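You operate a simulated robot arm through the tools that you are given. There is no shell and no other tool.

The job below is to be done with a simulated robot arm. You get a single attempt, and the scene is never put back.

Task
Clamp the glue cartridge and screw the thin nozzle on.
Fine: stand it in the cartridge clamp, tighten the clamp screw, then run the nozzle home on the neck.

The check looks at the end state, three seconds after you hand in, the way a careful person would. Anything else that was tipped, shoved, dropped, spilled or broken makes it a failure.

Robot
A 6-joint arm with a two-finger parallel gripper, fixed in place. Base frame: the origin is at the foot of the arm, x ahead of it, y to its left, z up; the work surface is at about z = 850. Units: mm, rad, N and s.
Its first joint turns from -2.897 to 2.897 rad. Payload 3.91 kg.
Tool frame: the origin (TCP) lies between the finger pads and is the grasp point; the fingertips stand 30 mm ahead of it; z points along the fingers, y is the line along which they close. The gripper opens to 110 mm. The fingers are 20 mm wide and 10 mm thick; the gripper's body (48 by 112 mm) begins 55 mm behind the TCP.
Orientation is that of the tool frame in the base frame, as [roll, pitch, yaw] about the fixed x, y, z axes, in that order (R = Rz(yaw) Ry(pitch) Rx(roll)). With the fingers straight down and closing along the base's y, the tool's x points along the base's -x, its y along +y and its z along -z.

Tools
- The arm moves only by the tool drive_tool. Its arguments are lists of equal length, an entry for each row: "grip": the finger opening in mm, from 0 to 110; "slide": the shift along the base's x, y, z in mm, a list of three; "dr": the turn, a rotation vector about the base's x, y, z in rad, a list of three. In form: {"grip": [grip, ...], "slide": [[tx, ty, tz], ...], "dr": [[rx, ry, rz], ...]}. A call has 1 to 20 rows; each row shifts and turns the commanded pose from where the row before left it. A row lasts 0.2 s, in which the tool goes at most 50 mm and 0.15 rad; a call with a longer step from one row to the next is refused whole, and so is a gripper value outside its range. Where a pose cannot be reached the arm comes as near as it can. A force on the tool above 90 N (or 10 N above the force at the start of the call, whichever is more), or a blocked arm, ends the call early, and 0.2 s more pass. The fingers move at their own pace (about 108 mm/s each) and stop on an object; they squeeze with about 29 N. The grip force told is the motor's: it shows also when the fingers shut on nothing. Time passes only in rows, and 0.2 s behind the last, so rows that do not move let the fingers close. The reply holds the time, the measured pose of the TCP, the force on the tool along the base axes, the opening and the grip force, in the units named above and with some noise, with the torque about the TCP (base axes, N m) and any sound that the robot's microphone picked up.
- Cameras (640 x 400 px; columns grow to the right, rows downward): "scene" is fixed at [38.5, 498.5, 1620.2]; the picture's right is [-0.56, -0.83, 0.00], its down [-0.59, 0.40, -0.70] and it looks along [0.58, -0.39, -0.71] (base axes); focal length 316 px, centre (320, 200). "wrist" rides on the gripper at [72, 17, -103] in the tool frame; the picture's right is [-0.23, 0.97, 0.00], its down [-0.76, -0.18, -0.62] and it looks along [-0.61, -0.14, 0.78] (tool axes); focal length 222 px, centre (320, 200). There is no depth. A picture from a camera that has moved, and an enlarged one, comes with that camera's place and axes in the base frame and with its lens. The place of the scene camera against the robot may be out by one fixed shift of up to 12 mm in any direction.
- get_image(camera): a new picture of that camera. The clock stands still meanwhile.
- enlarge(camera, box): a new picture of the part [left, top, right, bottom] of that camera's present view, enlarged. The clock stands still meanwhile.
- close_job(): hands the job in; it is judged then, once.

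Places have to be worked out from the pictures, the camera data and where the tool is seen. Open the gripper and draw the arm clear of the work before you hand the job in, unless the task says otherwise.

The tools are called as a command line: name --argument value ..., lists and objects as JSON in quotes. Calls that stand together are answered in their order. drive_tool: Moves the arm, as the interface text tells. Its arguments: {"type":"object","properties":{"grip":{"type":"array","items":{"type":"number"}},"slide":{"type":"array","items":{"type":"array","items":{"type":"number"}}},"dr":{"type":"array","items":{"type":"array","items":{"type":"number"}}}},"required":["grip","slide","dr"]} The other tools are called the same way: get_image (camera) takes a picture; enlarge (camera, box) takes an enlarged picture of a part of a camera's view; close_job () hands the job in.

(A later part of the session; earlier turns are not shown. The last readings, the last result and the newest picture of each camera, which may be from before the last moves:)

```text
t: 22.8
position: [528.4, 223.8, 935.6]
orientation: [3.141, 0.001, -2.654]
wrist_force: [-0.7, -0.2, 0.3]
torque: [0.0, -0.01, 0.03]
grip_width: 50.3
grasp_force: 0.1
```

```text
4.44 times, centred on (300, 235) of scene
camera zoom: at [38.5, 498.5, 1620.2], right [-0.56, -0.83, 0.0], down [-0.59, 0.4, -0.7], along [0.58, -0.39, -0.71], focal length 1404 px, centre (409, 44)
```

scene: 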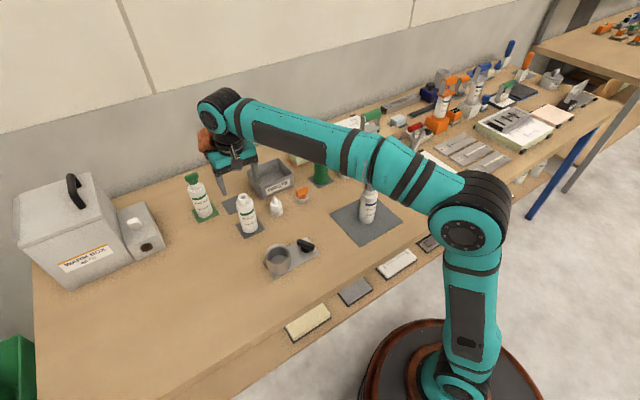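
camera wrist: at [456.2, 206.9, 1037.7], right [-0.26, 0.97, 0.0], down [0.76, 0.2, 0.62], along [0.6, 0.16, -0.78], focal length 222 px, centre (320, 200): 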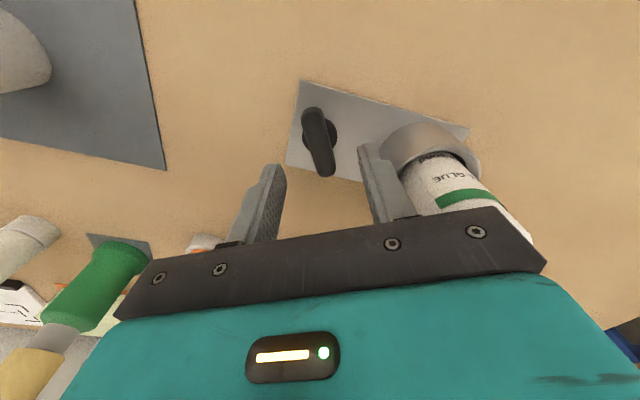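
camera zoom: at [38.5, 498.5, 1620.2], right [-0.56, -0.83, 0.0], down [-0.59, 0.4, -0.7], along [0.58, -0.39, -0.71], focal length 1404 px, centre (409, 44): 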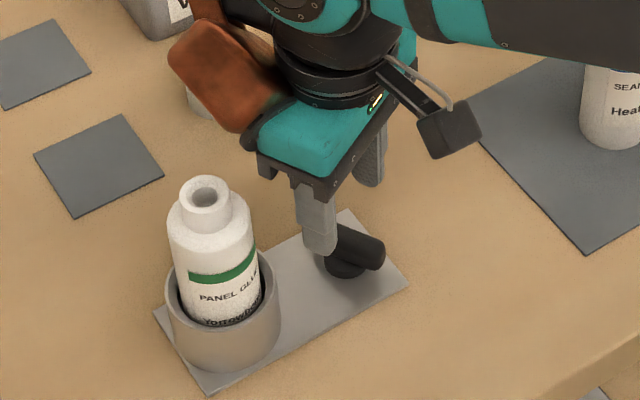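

The refined bar direction is about 25.5° with its centre near (530, 226). I'll correct yaw by -0.045 rad, shift +1 mm in x, and descend so the fingertips sit at z≈869, below the bar's middle but above the collar.

drive_tool --grip '[50, 50, 50, 50, 50]' --slide '[[1, 0.2, -8], [0, 0, -8], [0, 0, -8], [0, 0, -8], [0, 0, -4]]' --dr '[[0, 0, -0.045], [0, 0, 0], [0, 0, 0], [0, 0, 0], [0, 0, 0]]'

enlarge --camera "wrist" --box '[250, 80, 390, 220]'

enlarge --camera "scene" --box '[270, 210, 330, 270]'

```text
t: 24.0
position: [529.2, 227.2, 898.5]
orientation: [-3.141, -0.001, -2.697]
wrist_force: [-0.2, -0.4, -0.4]
torque: [-0.02, 0.0, 0.03]
grip_width: 50.0
grasp_force: 0.0
```

```text
2.86 times, centred on (320, 150) of wrist
camera zoom: at [456.8, 211.2, 1001.6], right [-0.21, 0.98, 0.0], down [0.76, 0.17, 0.62], along [0.61, 0.13, -0.78], focal length 635 px, centre (320, 343)
```

zoom: 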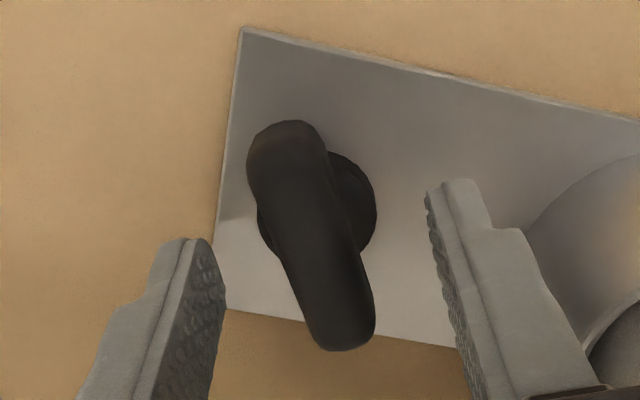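

```text
6.67 times, centred on (300, 240) of scene
camera zoom: at [38.5, 498.5, 1620.2], right [-0.56, -0.83, 0.0], down [-0.59, 0.4, -0.7], along [0.58, -0.39, -0.71], focal length 2106 px, centre (453, -67)
```

zoom: 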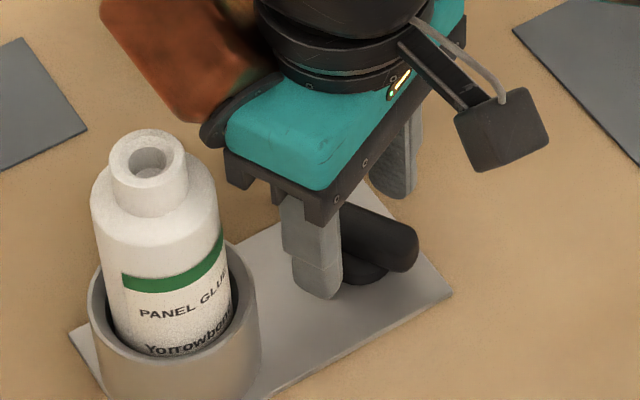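

The fingers straddle the bar. I'll close gently and check the grip width.

drive_tool --grip '[36, 28, 23, 20, 18, 16, 12, 8, 8]' --slide '[[0, 0, 0], [0, 0, 0], [0, 0, 0], [0, 0, 0], [0, 0, 0], [0, 0, 0], [0, 0, 0], [0, 0, 0], [0, 0, 0]]' --dr '[[0, 0, 0], [0, 0, 0], [0, 0, 0], [0, 0, 0], [0, 0, 0], [0, 0, 0], [0, 0, 0], [0, 0, 0], [0, 0, 0]]'

enlarge --camera "wrist" --box '[250, 80, 390, 220]'

```text
t: 26.0
position: [529.9, 224.4, 899.6]
orientation: [3.14, 0.0, -2.698]
wrist_force: [1.7, -10.5, 0.1]
torque: [-0.35, -0.16, -0.02]
grip_width: 17.1
grasp_force: 44.3
```

```text
2.86 times, centred on (320, 150) of wrist
camera zoom: at [457.0, 210.5, 1001.8], right [-0.21, 0.98, 0.0], down [0.76, 0.17, 0.62], along [0.61, 0.13, -0.78], focal length 635 px, centre (320, 343)
```

zoom: 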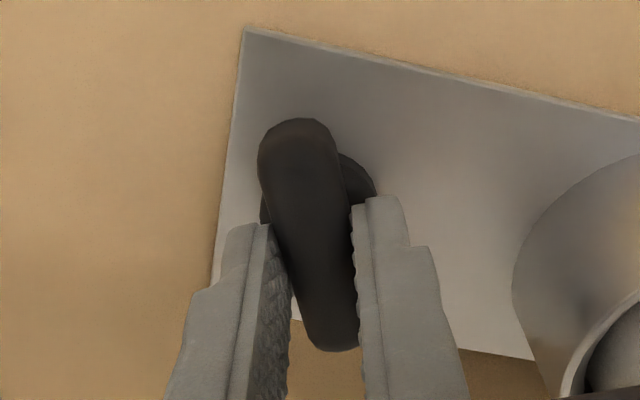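

Gripped at 17.1 mm, with a side force of about -10.5 N in y showing the bar axis is slightly toward -y of the TCP. I'll relax by shifting y -0.6 mm and re-read.

drive_tool --grip '[8, 8]' --slide '[[0, -0.6, 0], [0, 0, 0]]' --dr '[[0, 0, 0], [0, 0, 0]]'

```text
t: 26.6
position: [530.6, 225.2, 900.0]
orientation: [3.141, 0.0, -2.696]
wrist_force: [3.1, -6.8, -8.5]
torque: [0.41, -1.28, 0.02]
grip_width: 16.8
grasp_force: 45.3
```

The readings shifted slightly, so I'll wait one row to see the settled values.

drive_tool --grip '[8, 8]' --slide '[[0, -0.2, 0], [0, 0, 0]]' --dr '[[0, 0, 0], [0, 0, 0]]'

```text
t: 27.2
position: [532.1, 224.3, 899.9]
orientation: [3.139, -0.001, -2.696]
wrist_force: [6.4, -3.1, -0.1]
torque: [-0.64, 1.0, -0.01]
grip_width: 17.1
grasp_force: 44.7
```

The forces are small now. I'll start turning the screw clockwise (negative z) slowly by 0.24 rad and watch the torque.

drive_tool --grip '[8, 8, 8, 8, 8, 8]' --slide '[[0, 0, 0], [0, 0, 0], [0, 0, 0], [0, 0, 0], [0, 0, 0], [0, 0, 0]]' --dr '[[0, 0, -0.04], [0, 0, -0.04], [0, 0, -0.04], [0, 0, -0.04], [0, 0, -0.04], [0, 0, -0.04]]'

enlarge --camera "wrist" --box '[250, 80, 390, 220]'

```text
t: 28.6
position: [531.1, 225.2, 898.9]
orientation: [-3.141, 0.001, -2.937]
wrist_force: [10.7, 0.4, -19.1]
torque: [0.23, -1.27, 0.0]
grip_width: 16.9
grasp_force: 44.7
```

```text
2.86 times, centred on (320, 150) of wrist
camera zoom: at [455.4, 228.2, 1001.9], right [0.02, 1.0, 0.0], down [0.78, -0.02, 0.62], along [0.62, -0.02, -0.78], focal length 635 px, centre (320, 343)
```

zoom: 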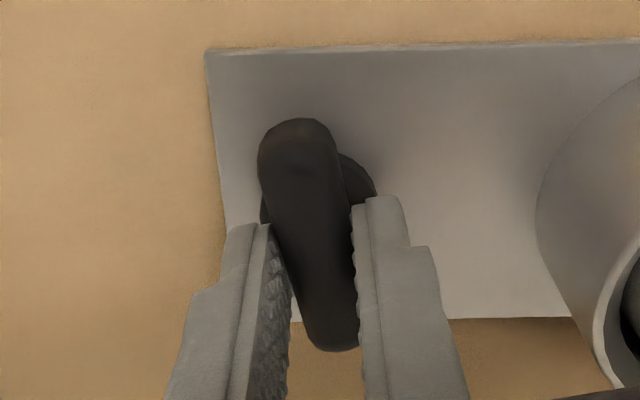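

The bar followed the turn. The force shows a pull in +x and -z, so I'll nudge the tool +0.7 mm in x and -0.8 mm in z to relax before continuing.

drive_tool --grip '[8, 8]' --slide '[[0.6, 0, -0.8], [0, 0, 0]]' --dr '[[0, 0, 0], [0, 0, 0]]'

```text
t: 29.2
position: [530.5, 225.5, 900.8]
orientation: [3.14, 0.001, -2.938]
wrist_force: [3.6, -1.2, -1.5]
torque: [-0.36, 1.27, 0.02]
grip_width: 17.0
grasp_force: 45.1
```

Relaxed. I'll keep turning clockwise by about 0.4 rad, with a small downward follow.

drive_tool --grip '[8, 8, 8, 8, 8, 8, 8]' --slide '[[0, 0, -0.1], [0, 0, -0.1], [0, 0, -0.1], [0, 0, -0.1], [0, 0, -0.1], [0, 0, -0.1], [0, 0, 0]]' --dr '[[0, 0, -0.06], [0, 0, -0.06], [0, 0, -0.06], [0, 0, -0.06], [0, 0, -0.06], [0, 0, -0.06], [0, 0, 0]]'

enlarge --camera "wrist" --box '[240, 70, 440, 230]'

enlarge --camera "scene" --box '[260, 190, 330, 270]'

```text
t: 30.8
position: [530.3, 225.0, 900.2]
orientation: [3.142, 0.001, 2.985]
wrist_force: [-0.5, -3.2, 31.3]
torque: [-0.12, 0.64, 0.03]
grip_width: 17.1
grasp_force: 45.2
```

```text
2.50 times, centred on (340, 150) of wrist
camera zoom: at [460.4, 254.0, 1001.7], right [0.38, 0.93, 0.0], down [0.72, -0.3, 0.62], along [0.58, -0.23, -0.78], focal length 555 px, centre (270, 325)
```

zoom: 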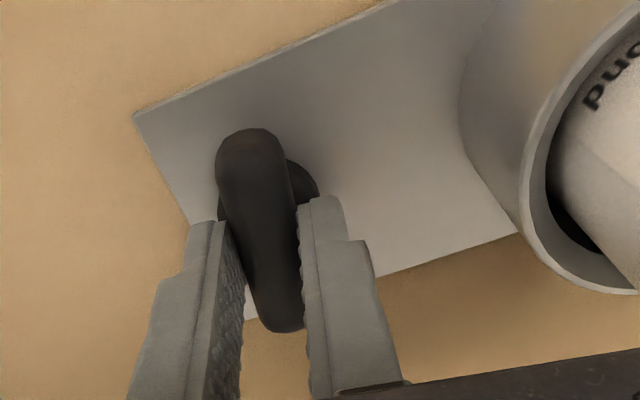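

```text
5.00 times, centred on (295, 230) of scene
camera zoom: at [38.5, 498.5, 1620.2], right [-0.56, -0.83, 0.0], down [-0.59, 0.4, -0.7], along [0.58, -0.39, -0.71], focal length 1580 px, centre (445, 50)
```

zoom: 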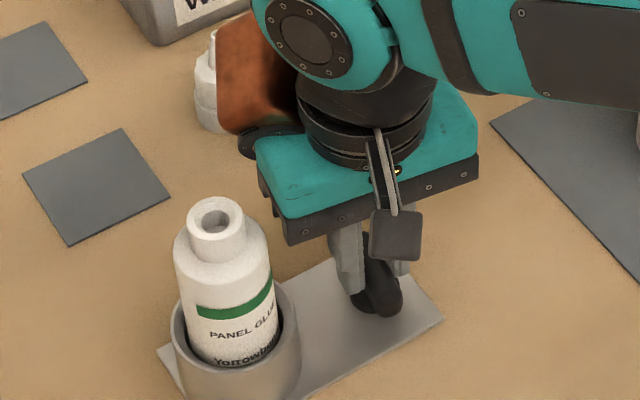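

The z force is +31 N, so the handle does not descend and I will raise the tool by about 1.3 mm. Then I'll continue clockwise.

drive_tool --grip '[8, 8, 8]' --slide '[[0, 0, 0.7], [0, 0, 0.6], [0, 0, 0]]' --dr '[[0, 0, 0], [0, 0, 0], [0, 0, 0]]'

```text
t: 31.6
position: [530.2, 223.9, 899.4]
orientation: [3.14, 0.001, 2.986]
wrist_force: [8.9, 5.9, 25.1]
torque: [-0.04, -1.09, -0.01]
grip_width: 17.0
grasp_force: 44.7
```

Fz is still about +25 N, so I'll raise a little further and re-read.

drive_tool --grip '[8, 8, 8]' --slide '[[0, 0, 0.6], [0, 0, 0.4], [0, 0, 0]]' --dr '[[0, 0, 0], [0, 0, 0], [0, 0, 0]]'

```text
t: 32.4
position: [530.1, 226.2, 899.2]
orientation: [3.141, 0.0, 2.985]
wrist_force: [6.7, 2.4, 3.3]
torque: [-0.12, -1.45, -0.01]
grip_width: 16.9
grasp_force: 45.4
```

The force has settled near zero. I'll continue clockwise another 0.36 rad.

drive_tool --grip '[8, 8, 8, 8, 8, 8, 8]' --slide '[[0, 0, 0], [0, 0, 0], [0, 0, 0], [0, 0, 0], [0, 0, 0], [0, 0, 0], [0, 0, 0]]' --dr '[[0, 0, -0.06], [0, 0, -0.06], [0, 0, -0.06], [0, 0, -0.06], [0, 0, -0.06], [0, 0, -0.06], [0, 0, 0]]'

get_image --camera "wrist"

enlarge --camera "scene" --box '[260, 190, 330, 270]'

```text
t: 34.0
position: [531.3, 225.2, 900.4]
orientation: [-3.141, -0.002, 2.625]
wrist_force: [-2.7, 6.9, -29.6]
torque: [0.43, 0.29, -0.02]
grip_width: 17.1
grasp_force: 45.0
```

```text
taken
camera wrist: at [475.1, 276.6, 1001.8], right [0.68, 0.73, 0.0], down [0.58, -0.53, 0.62], along [0.46, -0.42, -0.78], focal length 222 px, centre (320, 200)
```

wrist: 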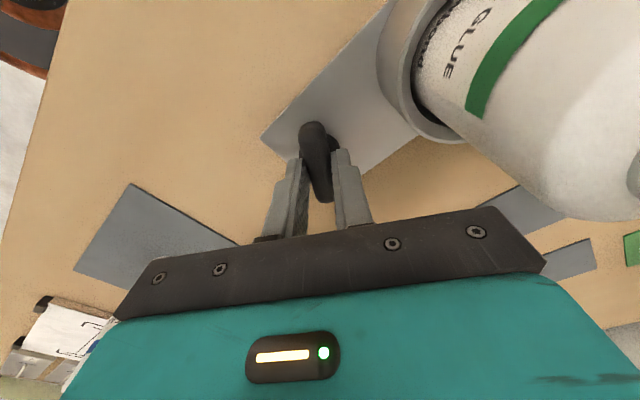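

```text
5.00 times, centred on (295, 230) of scene
camera zoom: at [38.5, 498.5, 1620.2], right [-0.56, -0.83, 0.0], down [-0.59, 0.4, -0.7], along [0.58, -0.39, -0.71], focal length 1580 px, centre (445, 50)
```

zoom: 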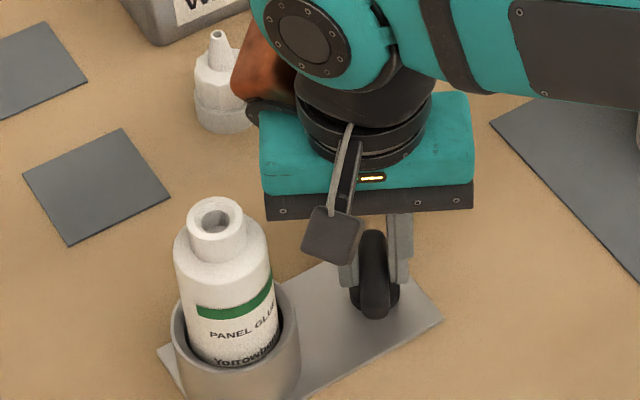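

The bar has turned about 55° clockwise with no resistance yet. The wrist camera is nearing the bottle neck, so I'll release, rise clear, and test a +180° re-grip to keep the camera on the side away from the bottle.

drive_tool --grip '[16, 22, 35, 50, 50, 50, 50, 50]' --slide '[[0, 0, 0], [0, 0, 0], [0, 0, 0], [0, 0, 0], [0, 0, 15], [0, 0, 20], [0, 0, 20], [0, 0, 10]]' --dr '[[0, 0, 0], [0, 0, 0], [0, 0, 0], [0, 0, 0], [0, 0, 0], [0, 0, 0], [0, 0, 0], [0, 0, 0]]'

get_image --camera "wrist"

```text
t: 35.8
position: [530.5, 224.7, 964.7]
orientation: [-3.141, -0.001, 2.624]
wrist_force: [0.4, -0.3, 0.8]
torque: [0.0, 0.01, 0.01]
grip_width: 50.1
grasp_force: 0.0
```

```text
taken
camera wrist: at [474.9, 276.1, 1068.2], right [0.68, 0.73, 0.0], down [0.57, -0.53, 0.62], along [0.46, -0.42, -0.78], focal length 222 px, centre (320, 200)
```

wrist: 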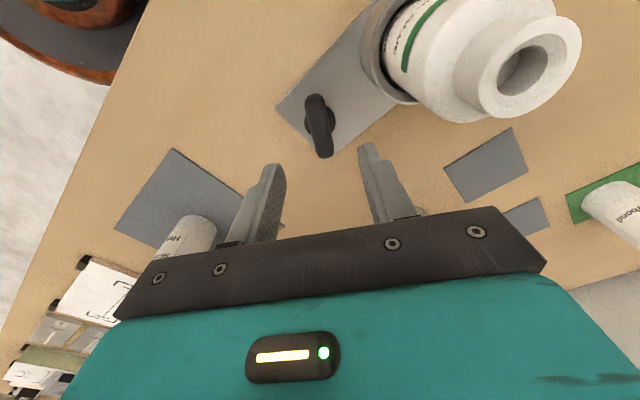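

Clear above. I'll rotate the tool +170° (counter-clockwise) to see whether the wrist reaches that far.

drive_tool --grip '[50, 50, 50, 50, 50, 50, 50, 50, 50, 50, 50, 50, 50, 50, 50, 50, 50, 50, 50, 50]' --slide '[[0, 0, 1], [0, 0, 1], [0, 0, 1], [0, 0, 1], [0, 0, 1], [0, 0, 1], [0, 0, 1], [0, 0, 1], [0, 0, 1], [0, 0, 1], [0, 0, 0], [0, 0, 0], [0, 0, 0], [0, 0, 0], [0, 0, 0], [0, 0, 0], [0, 0, 0], [0, 0, 0], [0, 0, 0], [0, 0, 0]]' --dr '[[0, 0, 0.148], [0, 0, 0.148], [0, 0, 0.148], [0, 0, 0.148], [0, 0, 0.148], [0, 0, 0.148], [0, 0, 0.148], [0, 0, 0.148], [0, 0, 0.148], [0, 0, 0.148], [0, 0, 0.148], [0, 0, 0.148], [0, 0, 0.148], [0, 0, 0.148], [0, 0, 0.148], [0, 0, 0.148], [0, 0, 0.148], [0, 0, 0.148], [0, 0, 0.148], [0, 0, 0.148]]'

```text
t: 40.0
position: [531.2, 224.3, 974.6]
orientation: [3.141, -0.001, -0.697]
wrist_force: [-0.7, -0.1, 0.5]
torque: [-0.02, 0.01, -0.02]
grip_width: 50.3
grasp_force: 0.1
```

The wrist reached yaw -0.697 without trouble. I'll add the remaining +0.18 rad so the fingers are parallel to the bar again, then look.

drive_tool --grip '[50, 50, 50]' --slide '[[0, 0, 0], [0, 0, 0], [0, 0, 0]]' --dr '[[0, 0, 0.09], [0, 0, 0.09], [0, 0, 0]]'

get_image --camera "wrist"

enlarge --camera "wrist" --box '[250, 80, 390, 220]'

enlarge --camera "scene" --box '[250, 190, 340, 280]'

```text
t: 40.8
position: [529.6, 225.9, 975.9]
orientation: [3.14, 0.001, -0.518]
wrist_force: [0.2, 0.7, 0.5]
torque: [0.0, -0.03, 0.01]
grip_width: 50.0
grasp_force: 0.1
```

```text
taken
camera wrist: at [584.3, 175.7, 1077.7], right [-0.68, -0.73, 0.0], down [-0.57, 0.53, 0.62], along [-0.46, 0.42, -0.78], focal length 222 px, centre (320, 200)
```

wrist: 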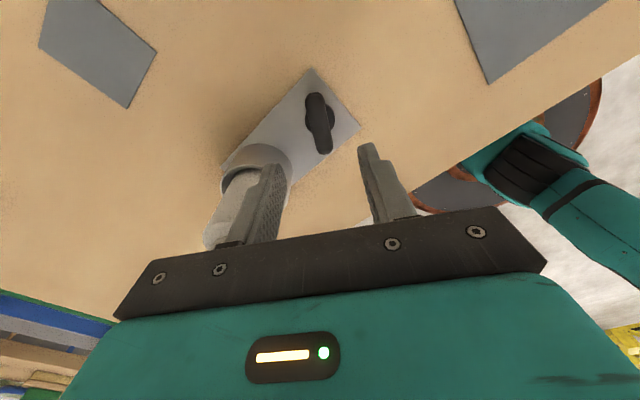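

```text
2.86 times, centred on (320, 150) of wrist
camera zoom: at [584.3, 175.7, 1077.7], right [-0.68, -0.73, 0.0], down [-0.57, 0.53, 0.62], along [-0.46, 0.42, -0.78], focal length 635 px, centre (320, 343)
```

zoom: 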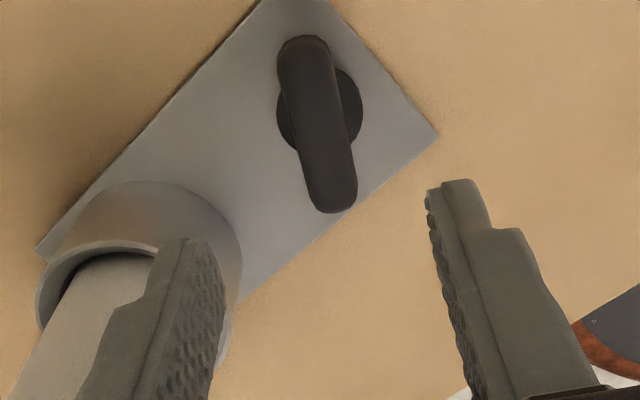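

```text
4.44 times, centred on (295, 235) of scene
camera zoom: at [38.5, 498.5, 1620.2], right [-0.56, -0.83, 0.0], down [-0.59, 0.4, -0.7], along [0.58, -0.39, -0.71], focal length 1404 px, centre (431, 44)
```

zoom: 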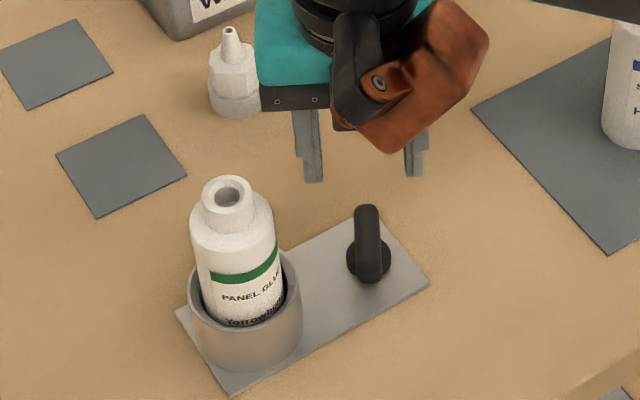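

I notice the orange-brown housing rotates with the wrist on the side opposite the camera, so it could come near the bottle neck during the next stroke. I'll look closely at its shape and height.

enlarge --camera "scene" --box '[270, 150, 380, 240]'

get_image --camera "scene"

```text
4.44 times, centred on (325, 195) of scene
camera zoom: at [38.5, 498.5, 1620.2], right [-0.56, -0.83, 0.0], down [-0.59, 0.4, -0.7], along [0.58, -0.39, -0.71], focal length 1404 px, centre (298, 222)
```

zoom: 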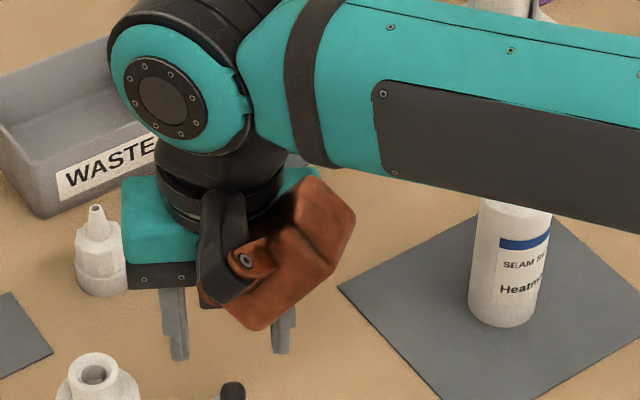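

```text
taken
```

scene: 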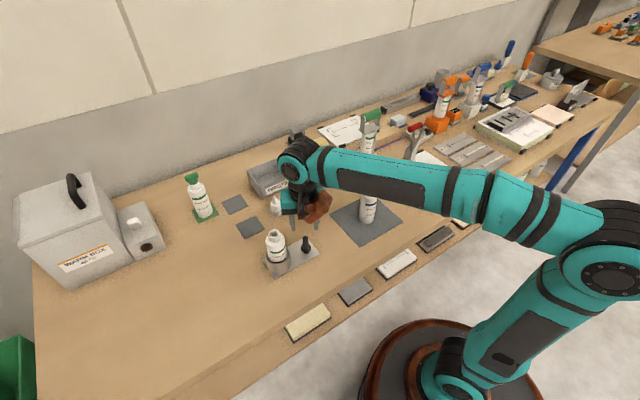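

The housing hangs about 45 mm above the TCP on the tool's -x side and would sweep into the bottle if I gripped and turned from this side. Instead I'll return to a safe orientation (tool x at about 160°). There I can push the bar around clockwise with closed fingers, always on the side away from the bottle.

drive_tool --grip '[50, 45, 40, 35, 30, 25, 20, 15, 10, 5, 0, 0, 0, 0, 0, 0, 0, 0, 0, 0]' --slide '[[0, 0, 2], [0, 0, 2], [0, 0, 2], [0, 0, 2], [0, 0, 2], [0, 0, 0], [0, 0, 0], [0, 0, 0], [0, 0, 0], [0, 0, 0], [0, 0, 0], [0, 0, 0], [0, 0, 0], [0, 0, 0], [0, 0, 0], [0, 0, 0], [0, 0, 0], [0, 0, 0], [0, 0, 0], [0, 0, 0]]' --dr '[[0, 0, -0.1483], [0, 0, -0.1483], [0, 0, -0.1483], [0, 0, -0.1483], [0, 0, -0.1483], [0, 0, -0.1483], [0, 0, -0.1483], [0, 0, -0.1483], [0, 0, -0.1483], [0, 0, -0.1483], [0, 0, -0.1483], [0, 0, -0.1483], [0, 0, -0.1483], [0, 0, -0.1483], [0, 0, -0.1483], [0, 0, -0.1483], [0, 0, -0.1483], [0, 0, -0.1483], [0, 0, -0.1483], [0, 0, -0.1483]]'

get_image --camera "wrist"

enlarge --camera "scene" --box '[250, 150, 350, 280]'

```text
t: 45.0
position: [530.5, 225.2, 984.8]
orientation: [-3.14, -0.002, 2.797]
wrist_force: [-0.5, 0.3, 0.0]
torque: [-0.02, 0.01, -0.02]
grip_width: 0.1
grasp_force: 28.9
```

```text
taken
camera wrist: at [468.2, 266.5, 1087.7], right [0.54, 0.84, 0.0], down [0.66, -0.43, 0.62], along [0.52, -0.34, -0.78], focal length 222 px, centre (320, 200)
```

wrist: 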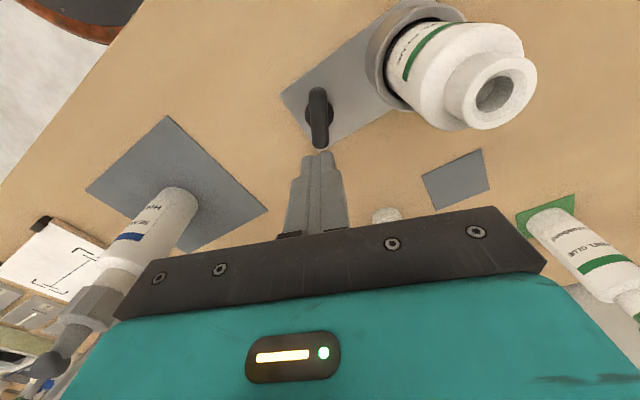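

```text
3.08 times, centred on (300, 215) of scene
camera zoom: at [38.5, 498.5, 1620.2], right [-0.56, -0.83, 0.0], down [-0.59, 0.4, -0.7], along [0.58, -0.39, -0.71], focal length 972 px, centre (382, 154)
```

zoom: 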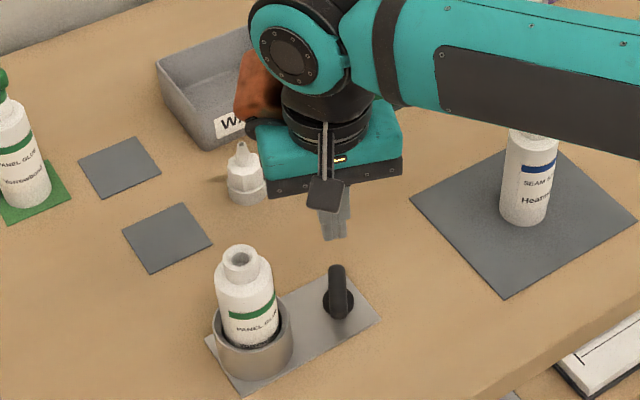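

The tool is at yaw 2.797 with fingers shut. I'll shift beside the bar's +x end on its counter-clockwise side and descend so the fingertips reach z≈870.

drive_tool --grip '[0, 0, 0, 0, 0, 0, 0]' --slide '[[28.1, 10.5, 0], [0, 0, -15], [0, 0, -20], [0, 0, -20], [0, 0, -15], [0, 0, -10], [0, 0, -4.2]]' --dr '[[0, 0, 0], [0, 0, 0], [0, 0, 0], [0, 0, 0], [0, 0, 0], [0, 0, 0], [0, 0, 0]]'

get_image --camera "wrist"

enlarge --camera "scene" --box '[250, 190, 340, 280]'

enlarge --camera "wrist" --box '[250, 80, 390, 220]'

```text
t: 46.6
position: [558.8, 235.7, 900.5]
orientation: [3.14, 0.001, 2.8]
wrist_force: [0.0, 0.2, -0.3]
torque: [-0.03, -0.02, 0.01]
grip_width: 0.1
grasp_force: 29.2
```

```text
taken
camera wrist: at [496.0, 276.6, 1003.6], right [0.54, 0.84, 0.0], down [0.66, -0.42, 0.62], along [0.52, -0.34, -0.78], focal length 222 px, centre (320, 200)
```

wrist: 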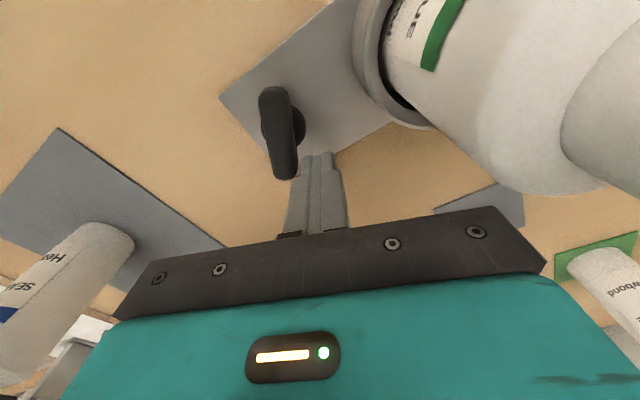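

```text
4.44 times, centred on (295, 235) of scene
camera zoom: at [38.5, 498.5, 1620.2], right [-0.56, -0.83, 0.0], down [-0.59, 0.4, -0.7], along [0.58, -0.39, -0.71], focal length 1404 px, centre (431, 44)
```

zoom: 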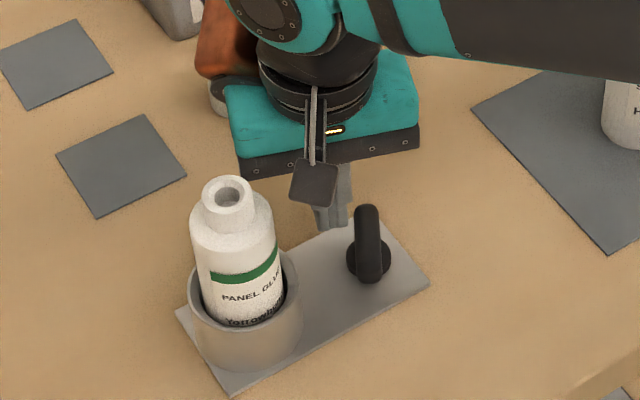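

```text
2.86 times, centred on (320, 150) of wrist
camera zoom: at [496.0, 276.6, 1003.6], right [0.54, 0.84, 0.0], down [0.66, -0.42, 0.62], along [0.52, -0.34, -0.78], focal length 635 px, centre (320, 343)
```

zoom: 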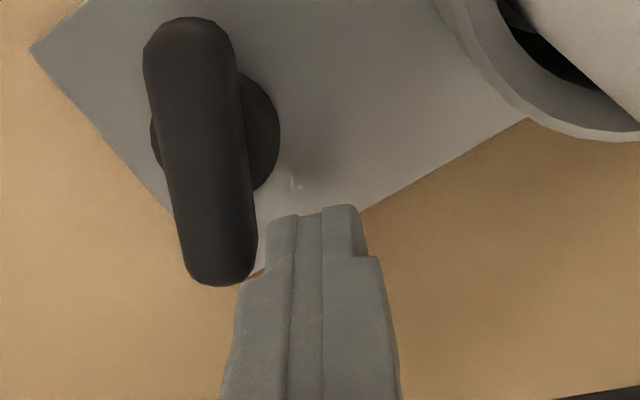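

The closed fingers sit just beside the bar with a small gap. I'll push clockwise along a 30 mm arc for the first ~64°, and check force and image.

drive_tool --grip '[0, 0, 0, 0, 0, 0, 0, 0]' --slide '[[1.19, -4.02, 0], [0.62, -4.14, 0], [0.03, -4.18, 0], [-0.54, -4.15, 0], [-1.12, -4.03, 0], [-1.67, -3.84, 0], [-2.19, -3.57, 0], [-2.66, -3.23, 0]]' --dr '[[0, 0, 0], [0, 0, 0], [0, 0, 0], [0, 0, 0], [0, 0, 0], [0, 0, 0], [0, 0, 0], [0, 0, 0]]'

enlarge --camera "wrist" --box '[220, 60, 420, 230]'

enlarge --camera "scene" --box '[250, 190, 340, 280]'

```text
t: 48.4
position: [551.1, 204.8, 901.9]
orientation: [3.141, 0.0, 2.799]
wrist_force: [0.2, 0.8, -0.1]
torque: [-0.01, -0.02, 0.0]
grip_width: 0.0
grasp_force: 29.8
```

```text
2.35 times, centred on (320, 145) of wrist
camera zoom: at [488.7, 245.8, 1003.7], right [0.54, 0.84, 0.0], down [0.66, -0.42, 0.62], along [0.52, -0.34, -0.78], focal length 523 px, centre (320, 329)
```

zoom: 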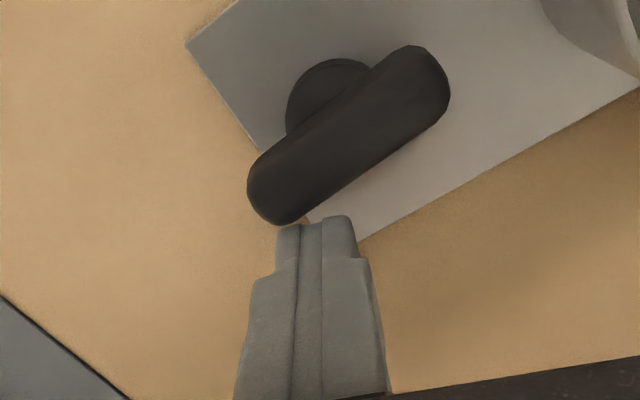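

```text
4.44 times, centred on (295, 235) of scene
camera zoom: at [38.5, 498.5, 1620.2], right [-0.56, -0.83, 0.0], down [-0.59, 0.4, -0.7], along [0.58, -0.39, -0.71], focal length 1404 px, centre (431, 44)
```

zoom: 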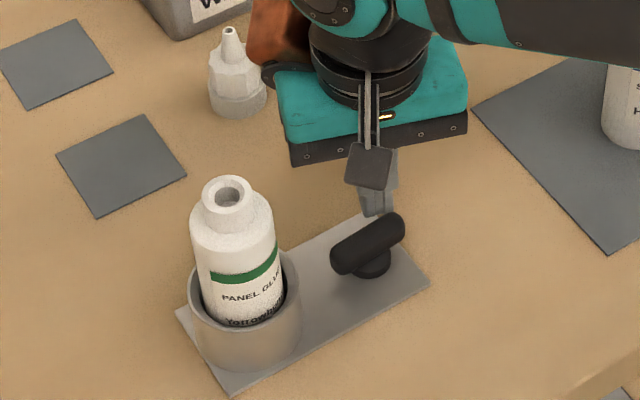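

Pushing works with almost no force. I'll continue the arc.

drive_tool --grip '[0, 0, 0, 0, 0, 0, 0, 0]' --slide '[[-3.08, -2.83, 0], [-3.45, -2.37, 0], [-3.75, -1.87, 0], [-3.97, -1.33, 0], [-4.11, -0.76, 0], [-4.19, -0.18, 0], [-4.16, 0.4, 0], [-4.07, 0.98, 0]]' --dr '[[0, 0, 0], [0, 0, 0], [0, 0, 0], [0, 0, 0], [0, 0, 0], [0, 0, 0], [0, 0, 0], [0, 0, 0]]'

enlarge --camera "wrist" --box '[220, 60, 420, 230]'

enlarge --camera "scene" --box '[250, 190, 340, 280]'

```text
t: 49.2
position: [548.8, 198.9, 902.7]
orientation: [3.134, 0.01, 2.795]
wrist_force: [61.4, 18.8, -11.4]
torque: [0.41, -1.24, -0.19]
grip_width: 0.0
grasp_force: 28.7
stopped in row 4: the force on the tool passed its limit at 100 N (the readings are from after the stop); the commanded pose is now the measured one
```

```text
2.35 times, centred on (320, 145) of wrist
camera zoom: at [483.4, 239.6, 1004.0], right [0.54, 0.84, 0.01], down [0.65, -0.43, 0.63], along [0.53, -0.33, -0.78], focal length 523 px, centre (320, 329)
```

zoom: 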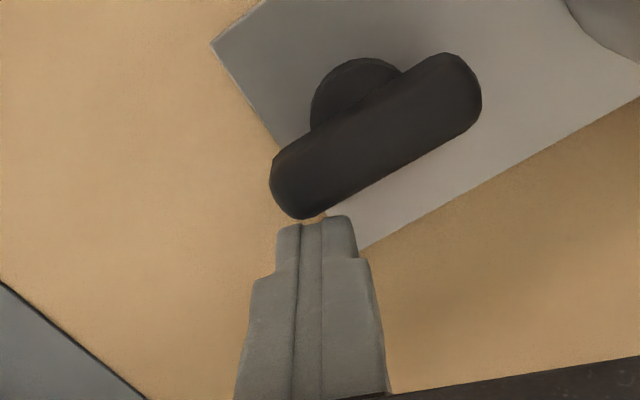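

```text
4.44 times, centred on (295, 235) of scene
camera zoom: at [38.5, 498.5, 1620.2], right [-0.56, -0.83, 0.0], down [-0.59, 0.4, -0.7], along [0.58, -0.39, -0.71], focal length 1404 px, centre (431, 44)
```

zoom: 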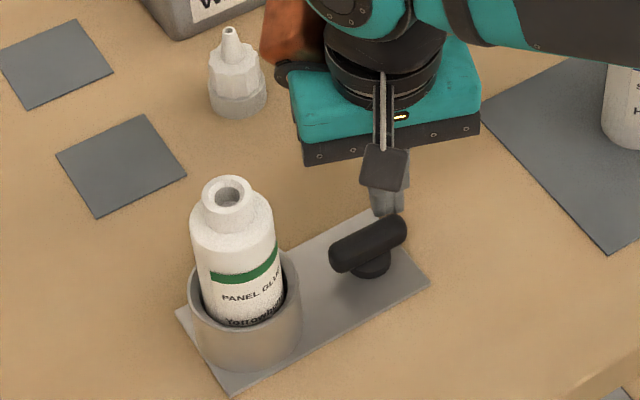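

The force rose sharply at bar angle about -92° (roughly 117° of total turn), so the screw appears to have come up tight. I'll back the fingers off in +x and check whether the bar stays put.

drive_tool --grip '[0, 0, 0, 0]' --slide '[[3, 0, 0], [5, -1, 0], [5, 0, 0], [0, 0, 0]]' --dr '[[0, 0, 0], [0, 0, 0], [0, 0, 0], [0, 0, 0]]'

enlarge --camera "wrist" --box '[200, 40, 440, 230]'

enlarge --camera "scene" --box '[260, 210, 330, 280]'

```text
t: 50.2
position: [557.3, 197.5, 902.5]
orientation: [3.136, 0.006, 2.797]
wrist_force: [0.4, -0.5, 0.0]
torque: [0.0, -0.02, 0.02]
grip_width: 0.2
grasp_force: 29.0
```

```text
2.11 times, centred on (320, 135) of wrist
camera zoom: at [493.7, 237.8, 1004.4], right [0.54, 0.84, 0.01], down [0.65, -0.43, 0.63], along [0.53, -0.33, -0.78], focal length 468 px, centre (320, 337)
```

zoom: 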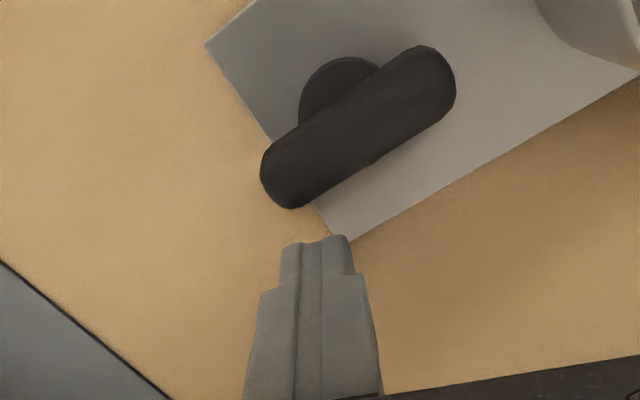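

```text
5.71 times, centred on (295, 245) of scene
camera zoom: at [38.5, 498.5, 1620.2], right [-0.56, -0.83, 0.0], down [-0.59, 0.4, -0.7], along [0.58, -0.39, -0.71], focal length 1805 px, centre (463, -57)
```

zoom: 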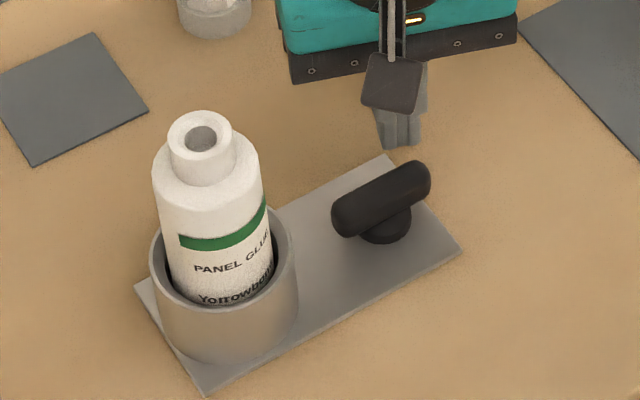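

The bar holds at about -92° and the clamp plate has not shifted, so the screw is tight. Next I'll rise clear, square the tool orientation, and move over the nozzle near (707.5, 225.5).

drive_tool --grip '[0, 0, 0, 0, 10, 25, 40, 55, 65, 70]' --slide '[[0, 0, 15], [0, 0, 25], [0, 0, 30], [0, 0, 28], [30, 5, 0], [35, 7, 0], [35, 7, 0], [30, 6, 0], [20.2, 3, 0], [0, 0, 0]]' --dr '[[0, 0, 0], [-0.003, 0.0075, 0], [0, 0, 0], [0, 0, 0.05], [0, 0, 0.06], [0, 0, 0.06], [0, 0, 0.06], [0, 0, 0.06], [0, 0, 0.0546], [0, 0, 0]]'

get_image --camera "wrist"

enlarge --camera "wrist" --box '[250, 60, 390, 200]'

enlarge --camera "scene" --box '[225, 140, 345, 280]'

```text
t: 52.5
position: [709.4, 225.8, 1001.9]
orientation: [3.14, 0.002, -3.141]
wrist_force: [0.7, 0.4, -0.3]
torque: [-0.03, 0.0, 0.02]
grip_width: 70.0
grasp_force: 0.1
```

```text
taken
camera wrist: at [635.6, 243.2, 1103.0], right [0.23, 0.97, 0.0], down [0.76, -0.18, 0.62], along [0.61, -0.14, -0.78], focal length 222 px, centre (320, 200)
```

wrist: 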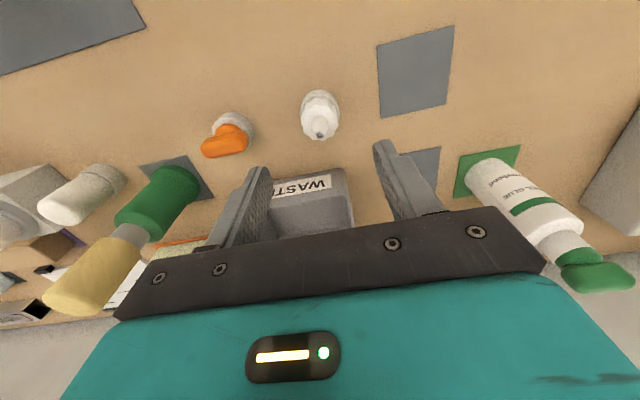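

```text
2.86 times, centred on (320, 130) of wrist
camera zoom: at [635.6, 243.2, 1103.0], right [0.23, 0.97, 0.0], down [0.76, -0.18, 0.62], along [0.61, -0.14, -0.78], focal length 635 px, centre (320, 400)
```

zoom: 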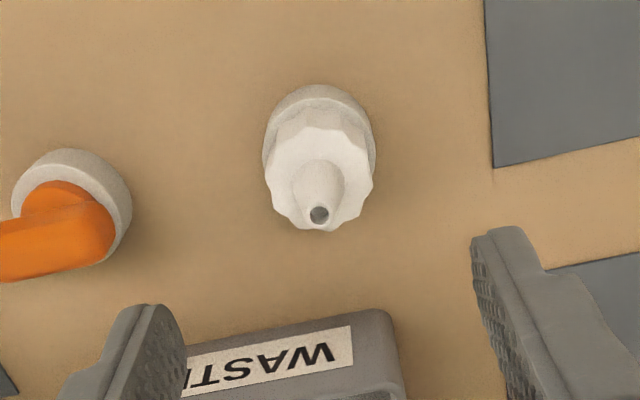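

```text
2.86 times, centred on (285, 210) of scene
camera zoom: at [38.5, 498.5, 1620.2], right [-0.56, -0.83, 0.0], down [-0.59, 0.4, -0.7], along [0.58, -0.39, -0.71], focal length 903 px, centre (420, 171)
```

zoom: 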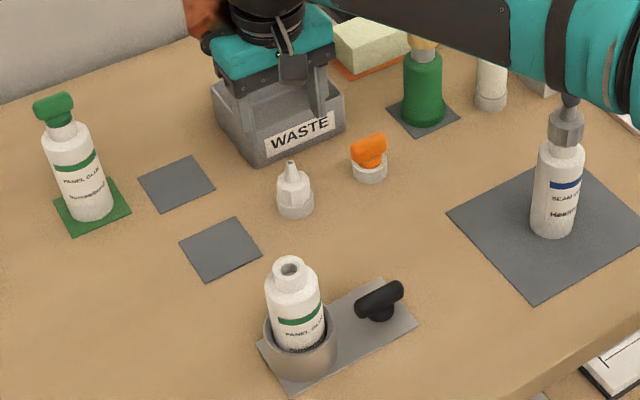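

The nozzle axis is at about (708.9, 225.9), matching the TCP within 1 mm, and the fluted skirt is about 36 mm across. I'll descend with the fingers open to 70 mm, stopping slightly high to check the ring-holder height.

drive_tool --grip '[70, 70, 70, 70, 70, 70]' --slide '[[0, 0, -15], [0, 0, -25], [0, 0, -25], [0, 0, -15], [0, 0, -10], [0, 0, -6]]' --dr '[[0, 0, 0], [0, 0, 0], [0, 0, 0], [0, 0, 0], [0, 0, 0], [0, 0, 0]]'

enlarge --camera "wrist" --box '[230, 80, 410, 230]'

enlarge --camera "scene" --box '[250, 165, 310, 225]'

```text
t: 53.9
position: [707.8, 224.9, 904.8]
orientation: [3.14, 0.001, -3.14]
wrist_force: [0.4, -0.3, -0.7]
torque: [0.05, -0.04, 0.0]
grip_width: 70.2
grasp_force: 0.1
```

```text
2.67 times, centred on (320, 155) of wrist
camera zoom: at [634.1, 242.5, 1007.5], right [0.23, 0.97, 0.0], down [0.76, -0.18, 0.62], along [0.61, -0.14, -0.78], focal length 592 px, centre (320, 320)
```

zoom: 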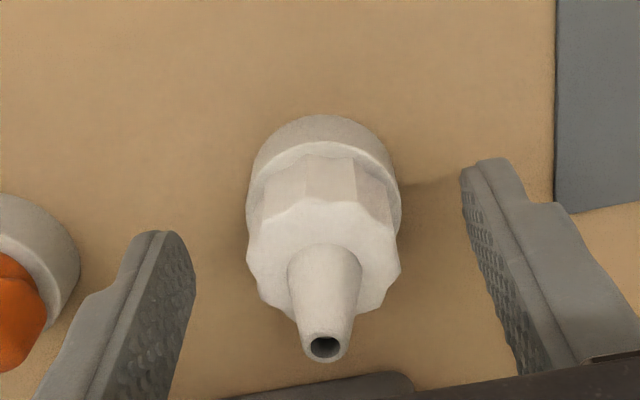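

```text
6.67 times, centred on (280, 195) of scene
camera zoom: at [38.5, 498.5, 1620.2], right [-0.56, -0.83, 0.0], down [-0.59, 0.4, -0.7], along [0.58, -0.39, -0.71], focal length 2106 px, centre (587, 233)
```

zoom: 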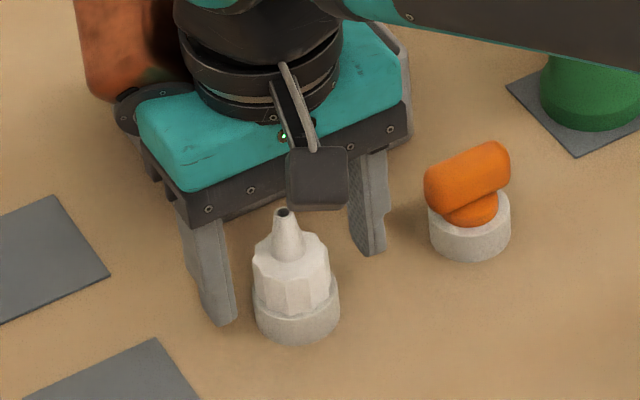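

The ring top is at about z≈869, the fluted skirt spans about 869–894 and the tip is at 921. I'll lower 3.3 mm so the fingertips clear the ring, then close gently on the skirt.

drive_tool --grip '[70, 70, 55, 46, 41, 38, 36, 34, 31, 28, 28]' --slide '[[0, 0.2, -2], [0, 0, -1.3], [0, 0, 0], [0, 0, 0], [0, 0, 0], [0, 0, 0], [0, 0, 0], [0, 0, 0], [0, 0, 0], [0, 0, 0], [0, 0, 0]]' --dr '[[0, 0, 0], [0, 0, 0], [0, 0, 0], [0, 0, 0], [0, 0, 0], [0, 0, 0], [0, 0, 0], [0, 0, 0], [0, 0, 0], [0, 0, 0], [0, 0, 0]]'

enlarge --camera "wrist" --box '[230, 80, 410, 230]'

enlarge --camera "scene" --box '[250, 165, 310, 225]'

```text
t: 56.2
position: [707.4, 226.4, 903.2]
orientation: [3.141, 0.001, -3.14]
wrist_force: [-0.4, -0.7, 0.8]
torque: [0.0, -0.03, 0.01]
grip_width: 33.6
grasp_force: 29.2
```

```text
2.67 times, centred on (320, 155) of wrist
camera zoom: at [633.9, 243.0, 1004.1], right [0.23, 0.97, 0.0], down [0.76, -0.18, 0.62], along [0.61, -0.14, -0.78], focal length 592 px, centre (320, 320)
```

zoom: 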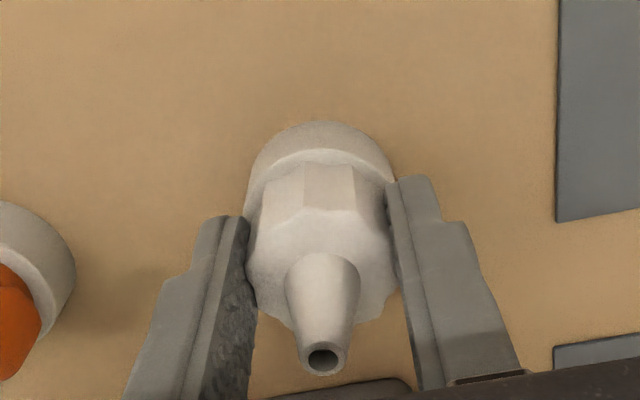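

```text
6.67 times, centred on (280, 195) of scene
camera zoom: at [38.5, 498.5, 1620.2], right [-0.56, -0.83, 0.0], down [-0.59, 0.4, -0.7], along [0.58, -0.39, -0.71], focal length 2106 px, centre (587, 233)
```

zoom: 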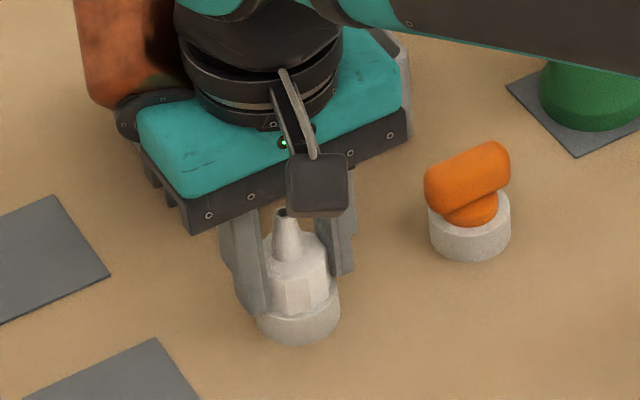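

Gripped at 33.6 mm with 29 N. I'll lift slowly 25 mm to see whether the ring holder stays behind.

drive_tool --grip '[28, 28, 28, 28, 28]' --slide '[[0, 0, 3], [0, 0, 5], [0, 0, 6], [0, 0, 6], [0, 0, 5]]' --dr '[[0, 0, 0], [0, 0, 0], [0, 0, 0], [0, 0, 0], [0, 0, 0]]'

enlarge --camera "wrist" --box '[230, 80, 410, 230]'

enlarge --camera "scene" --box '[250, 165, 310, 225]'

```text
t: 57.5
position: [706.4, 224.1, 927.3]
orientation: [3.14, 0.0, -3.139]
wrist_force: [0.5, -0.4, -0.4]
torque: [0.01, 0.02, -0.02]
grip_width: 33.4
grasp_force: 28.8
```

```text
2.67 times, centred on (320, 155) of wrist
camera zoom: at [633.9, 242.7, 1029.2], right [0.23, 0.97, 0.0], down [0.76, -0.18, 0.62], along [0.61, -0.14, -0.78], focal length 592 px, centre (320, 320)
```

zoom: 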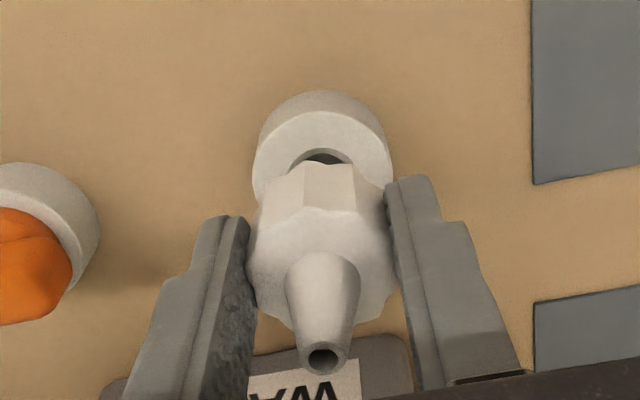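

```text
6.67 times, centred on (280, 195) of scene
camera zoom: at [38.5, 498.5, 1620.2], right [-0.56, -0.83, 0.0], down [-0.59, 0.4, -0.7], along [0.58, -0.39, -0.71], focal length 2106 px, centre (587, 233)
```

zoom: 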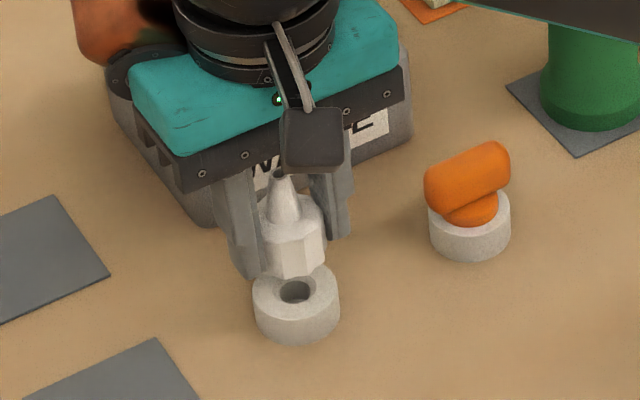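

The nozzle lifted free with its short stud out of the holder, and the ring stayed in place. I'll raise to about z=1060 and carry it over toward the bottle.

drive_tool --grip '[28, 28, 28, 28, 28, 28, 28, 28, 28, 28, 28, 28, 28, 28, 28]' --slide '[[0, 0, 15], [0, 0, 25], [0, 0, 30], [0, 0, 30], [0, 0, 24], [0, 0, 10], [-15, 7, 0], [-25, 12.5, 0], [-28, 14, 0], [-28, 14, 0], [-28, 14, 0], [-25, 13, 0], [-18, 9.5, 0], [-11.8, 6.7, 0], [0, 0, 0]]' --dr '[[0, 0, 0], [0, 0, 0], [0, 0, 0], [0, 0, 0], [0, 0, 0], [0, 0, 0], [0, 0, 0], [0, 0, 0], [0, 0, 0], [0, 0, 0], [0, 0, 0], [0, 0, 0], [0, 0, 0], [0, 0, 0], [0, 0, 0]]'

get_image --camera "wrist"

enlarge --camera "scene" --box '[250, 190, 310, 250]'

enlarge --camera "wrist" --box '[260, 80, 380, 220]'

```text
t: 60.6
position: [528.6, 316.1, 1061.3]
orientation: [3.14, -0.001, -3.14]
wrist_force: [-0.7, 0.1, -1.3]
torque: [0.01, 0.02, -0.01]
grip_width: 33.9
grasp_force: 29.2
```

```text
taken
camera wrist: at [453.9, 333.8, 1163.1], right [0.23, 0.97, 0.0], down [0.76, -0.18, 0.62], along [0.61, -0.14, -0.78], focal length 222 px, centre (320, 200)
```

wrist: 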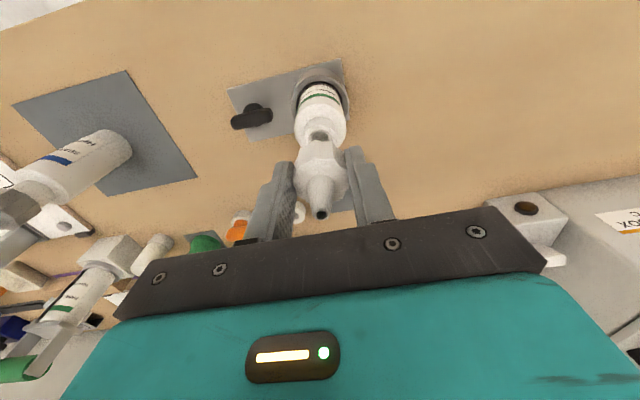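

```text
6.67 times, centred on (280, 220) of scene
camera zoom: at [38.5, 498.5, 1620.2], right [-0.56, -0.83, 0.0], down [-0.59, 0.4, -0.7], along [0.58, -0.39, -0.71], focal length 2106 px, centre (587, 67)
```

zoom: 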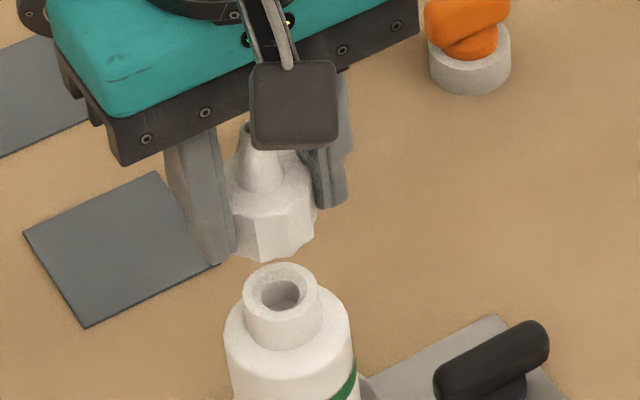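

```text
2.86 times, centred on (320, 150) of wrist
camera zoom: at [453.9, 333.8, 1163.1], right [0.23, 0.97, 0.0], down [0.76, -0.18, 0.62], along [0.61, -0.14, -0.78], focal length 635 px, centre (320, 343)
```

zoom: 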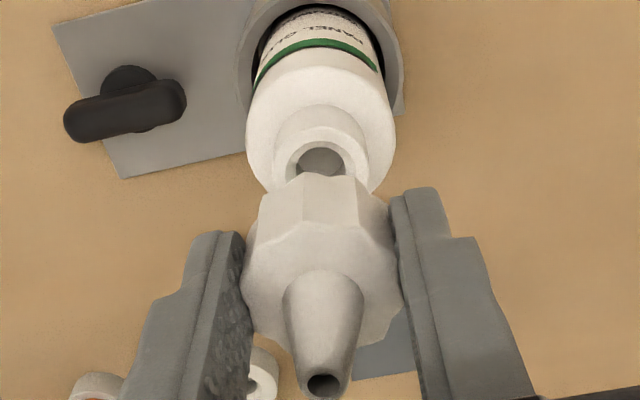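

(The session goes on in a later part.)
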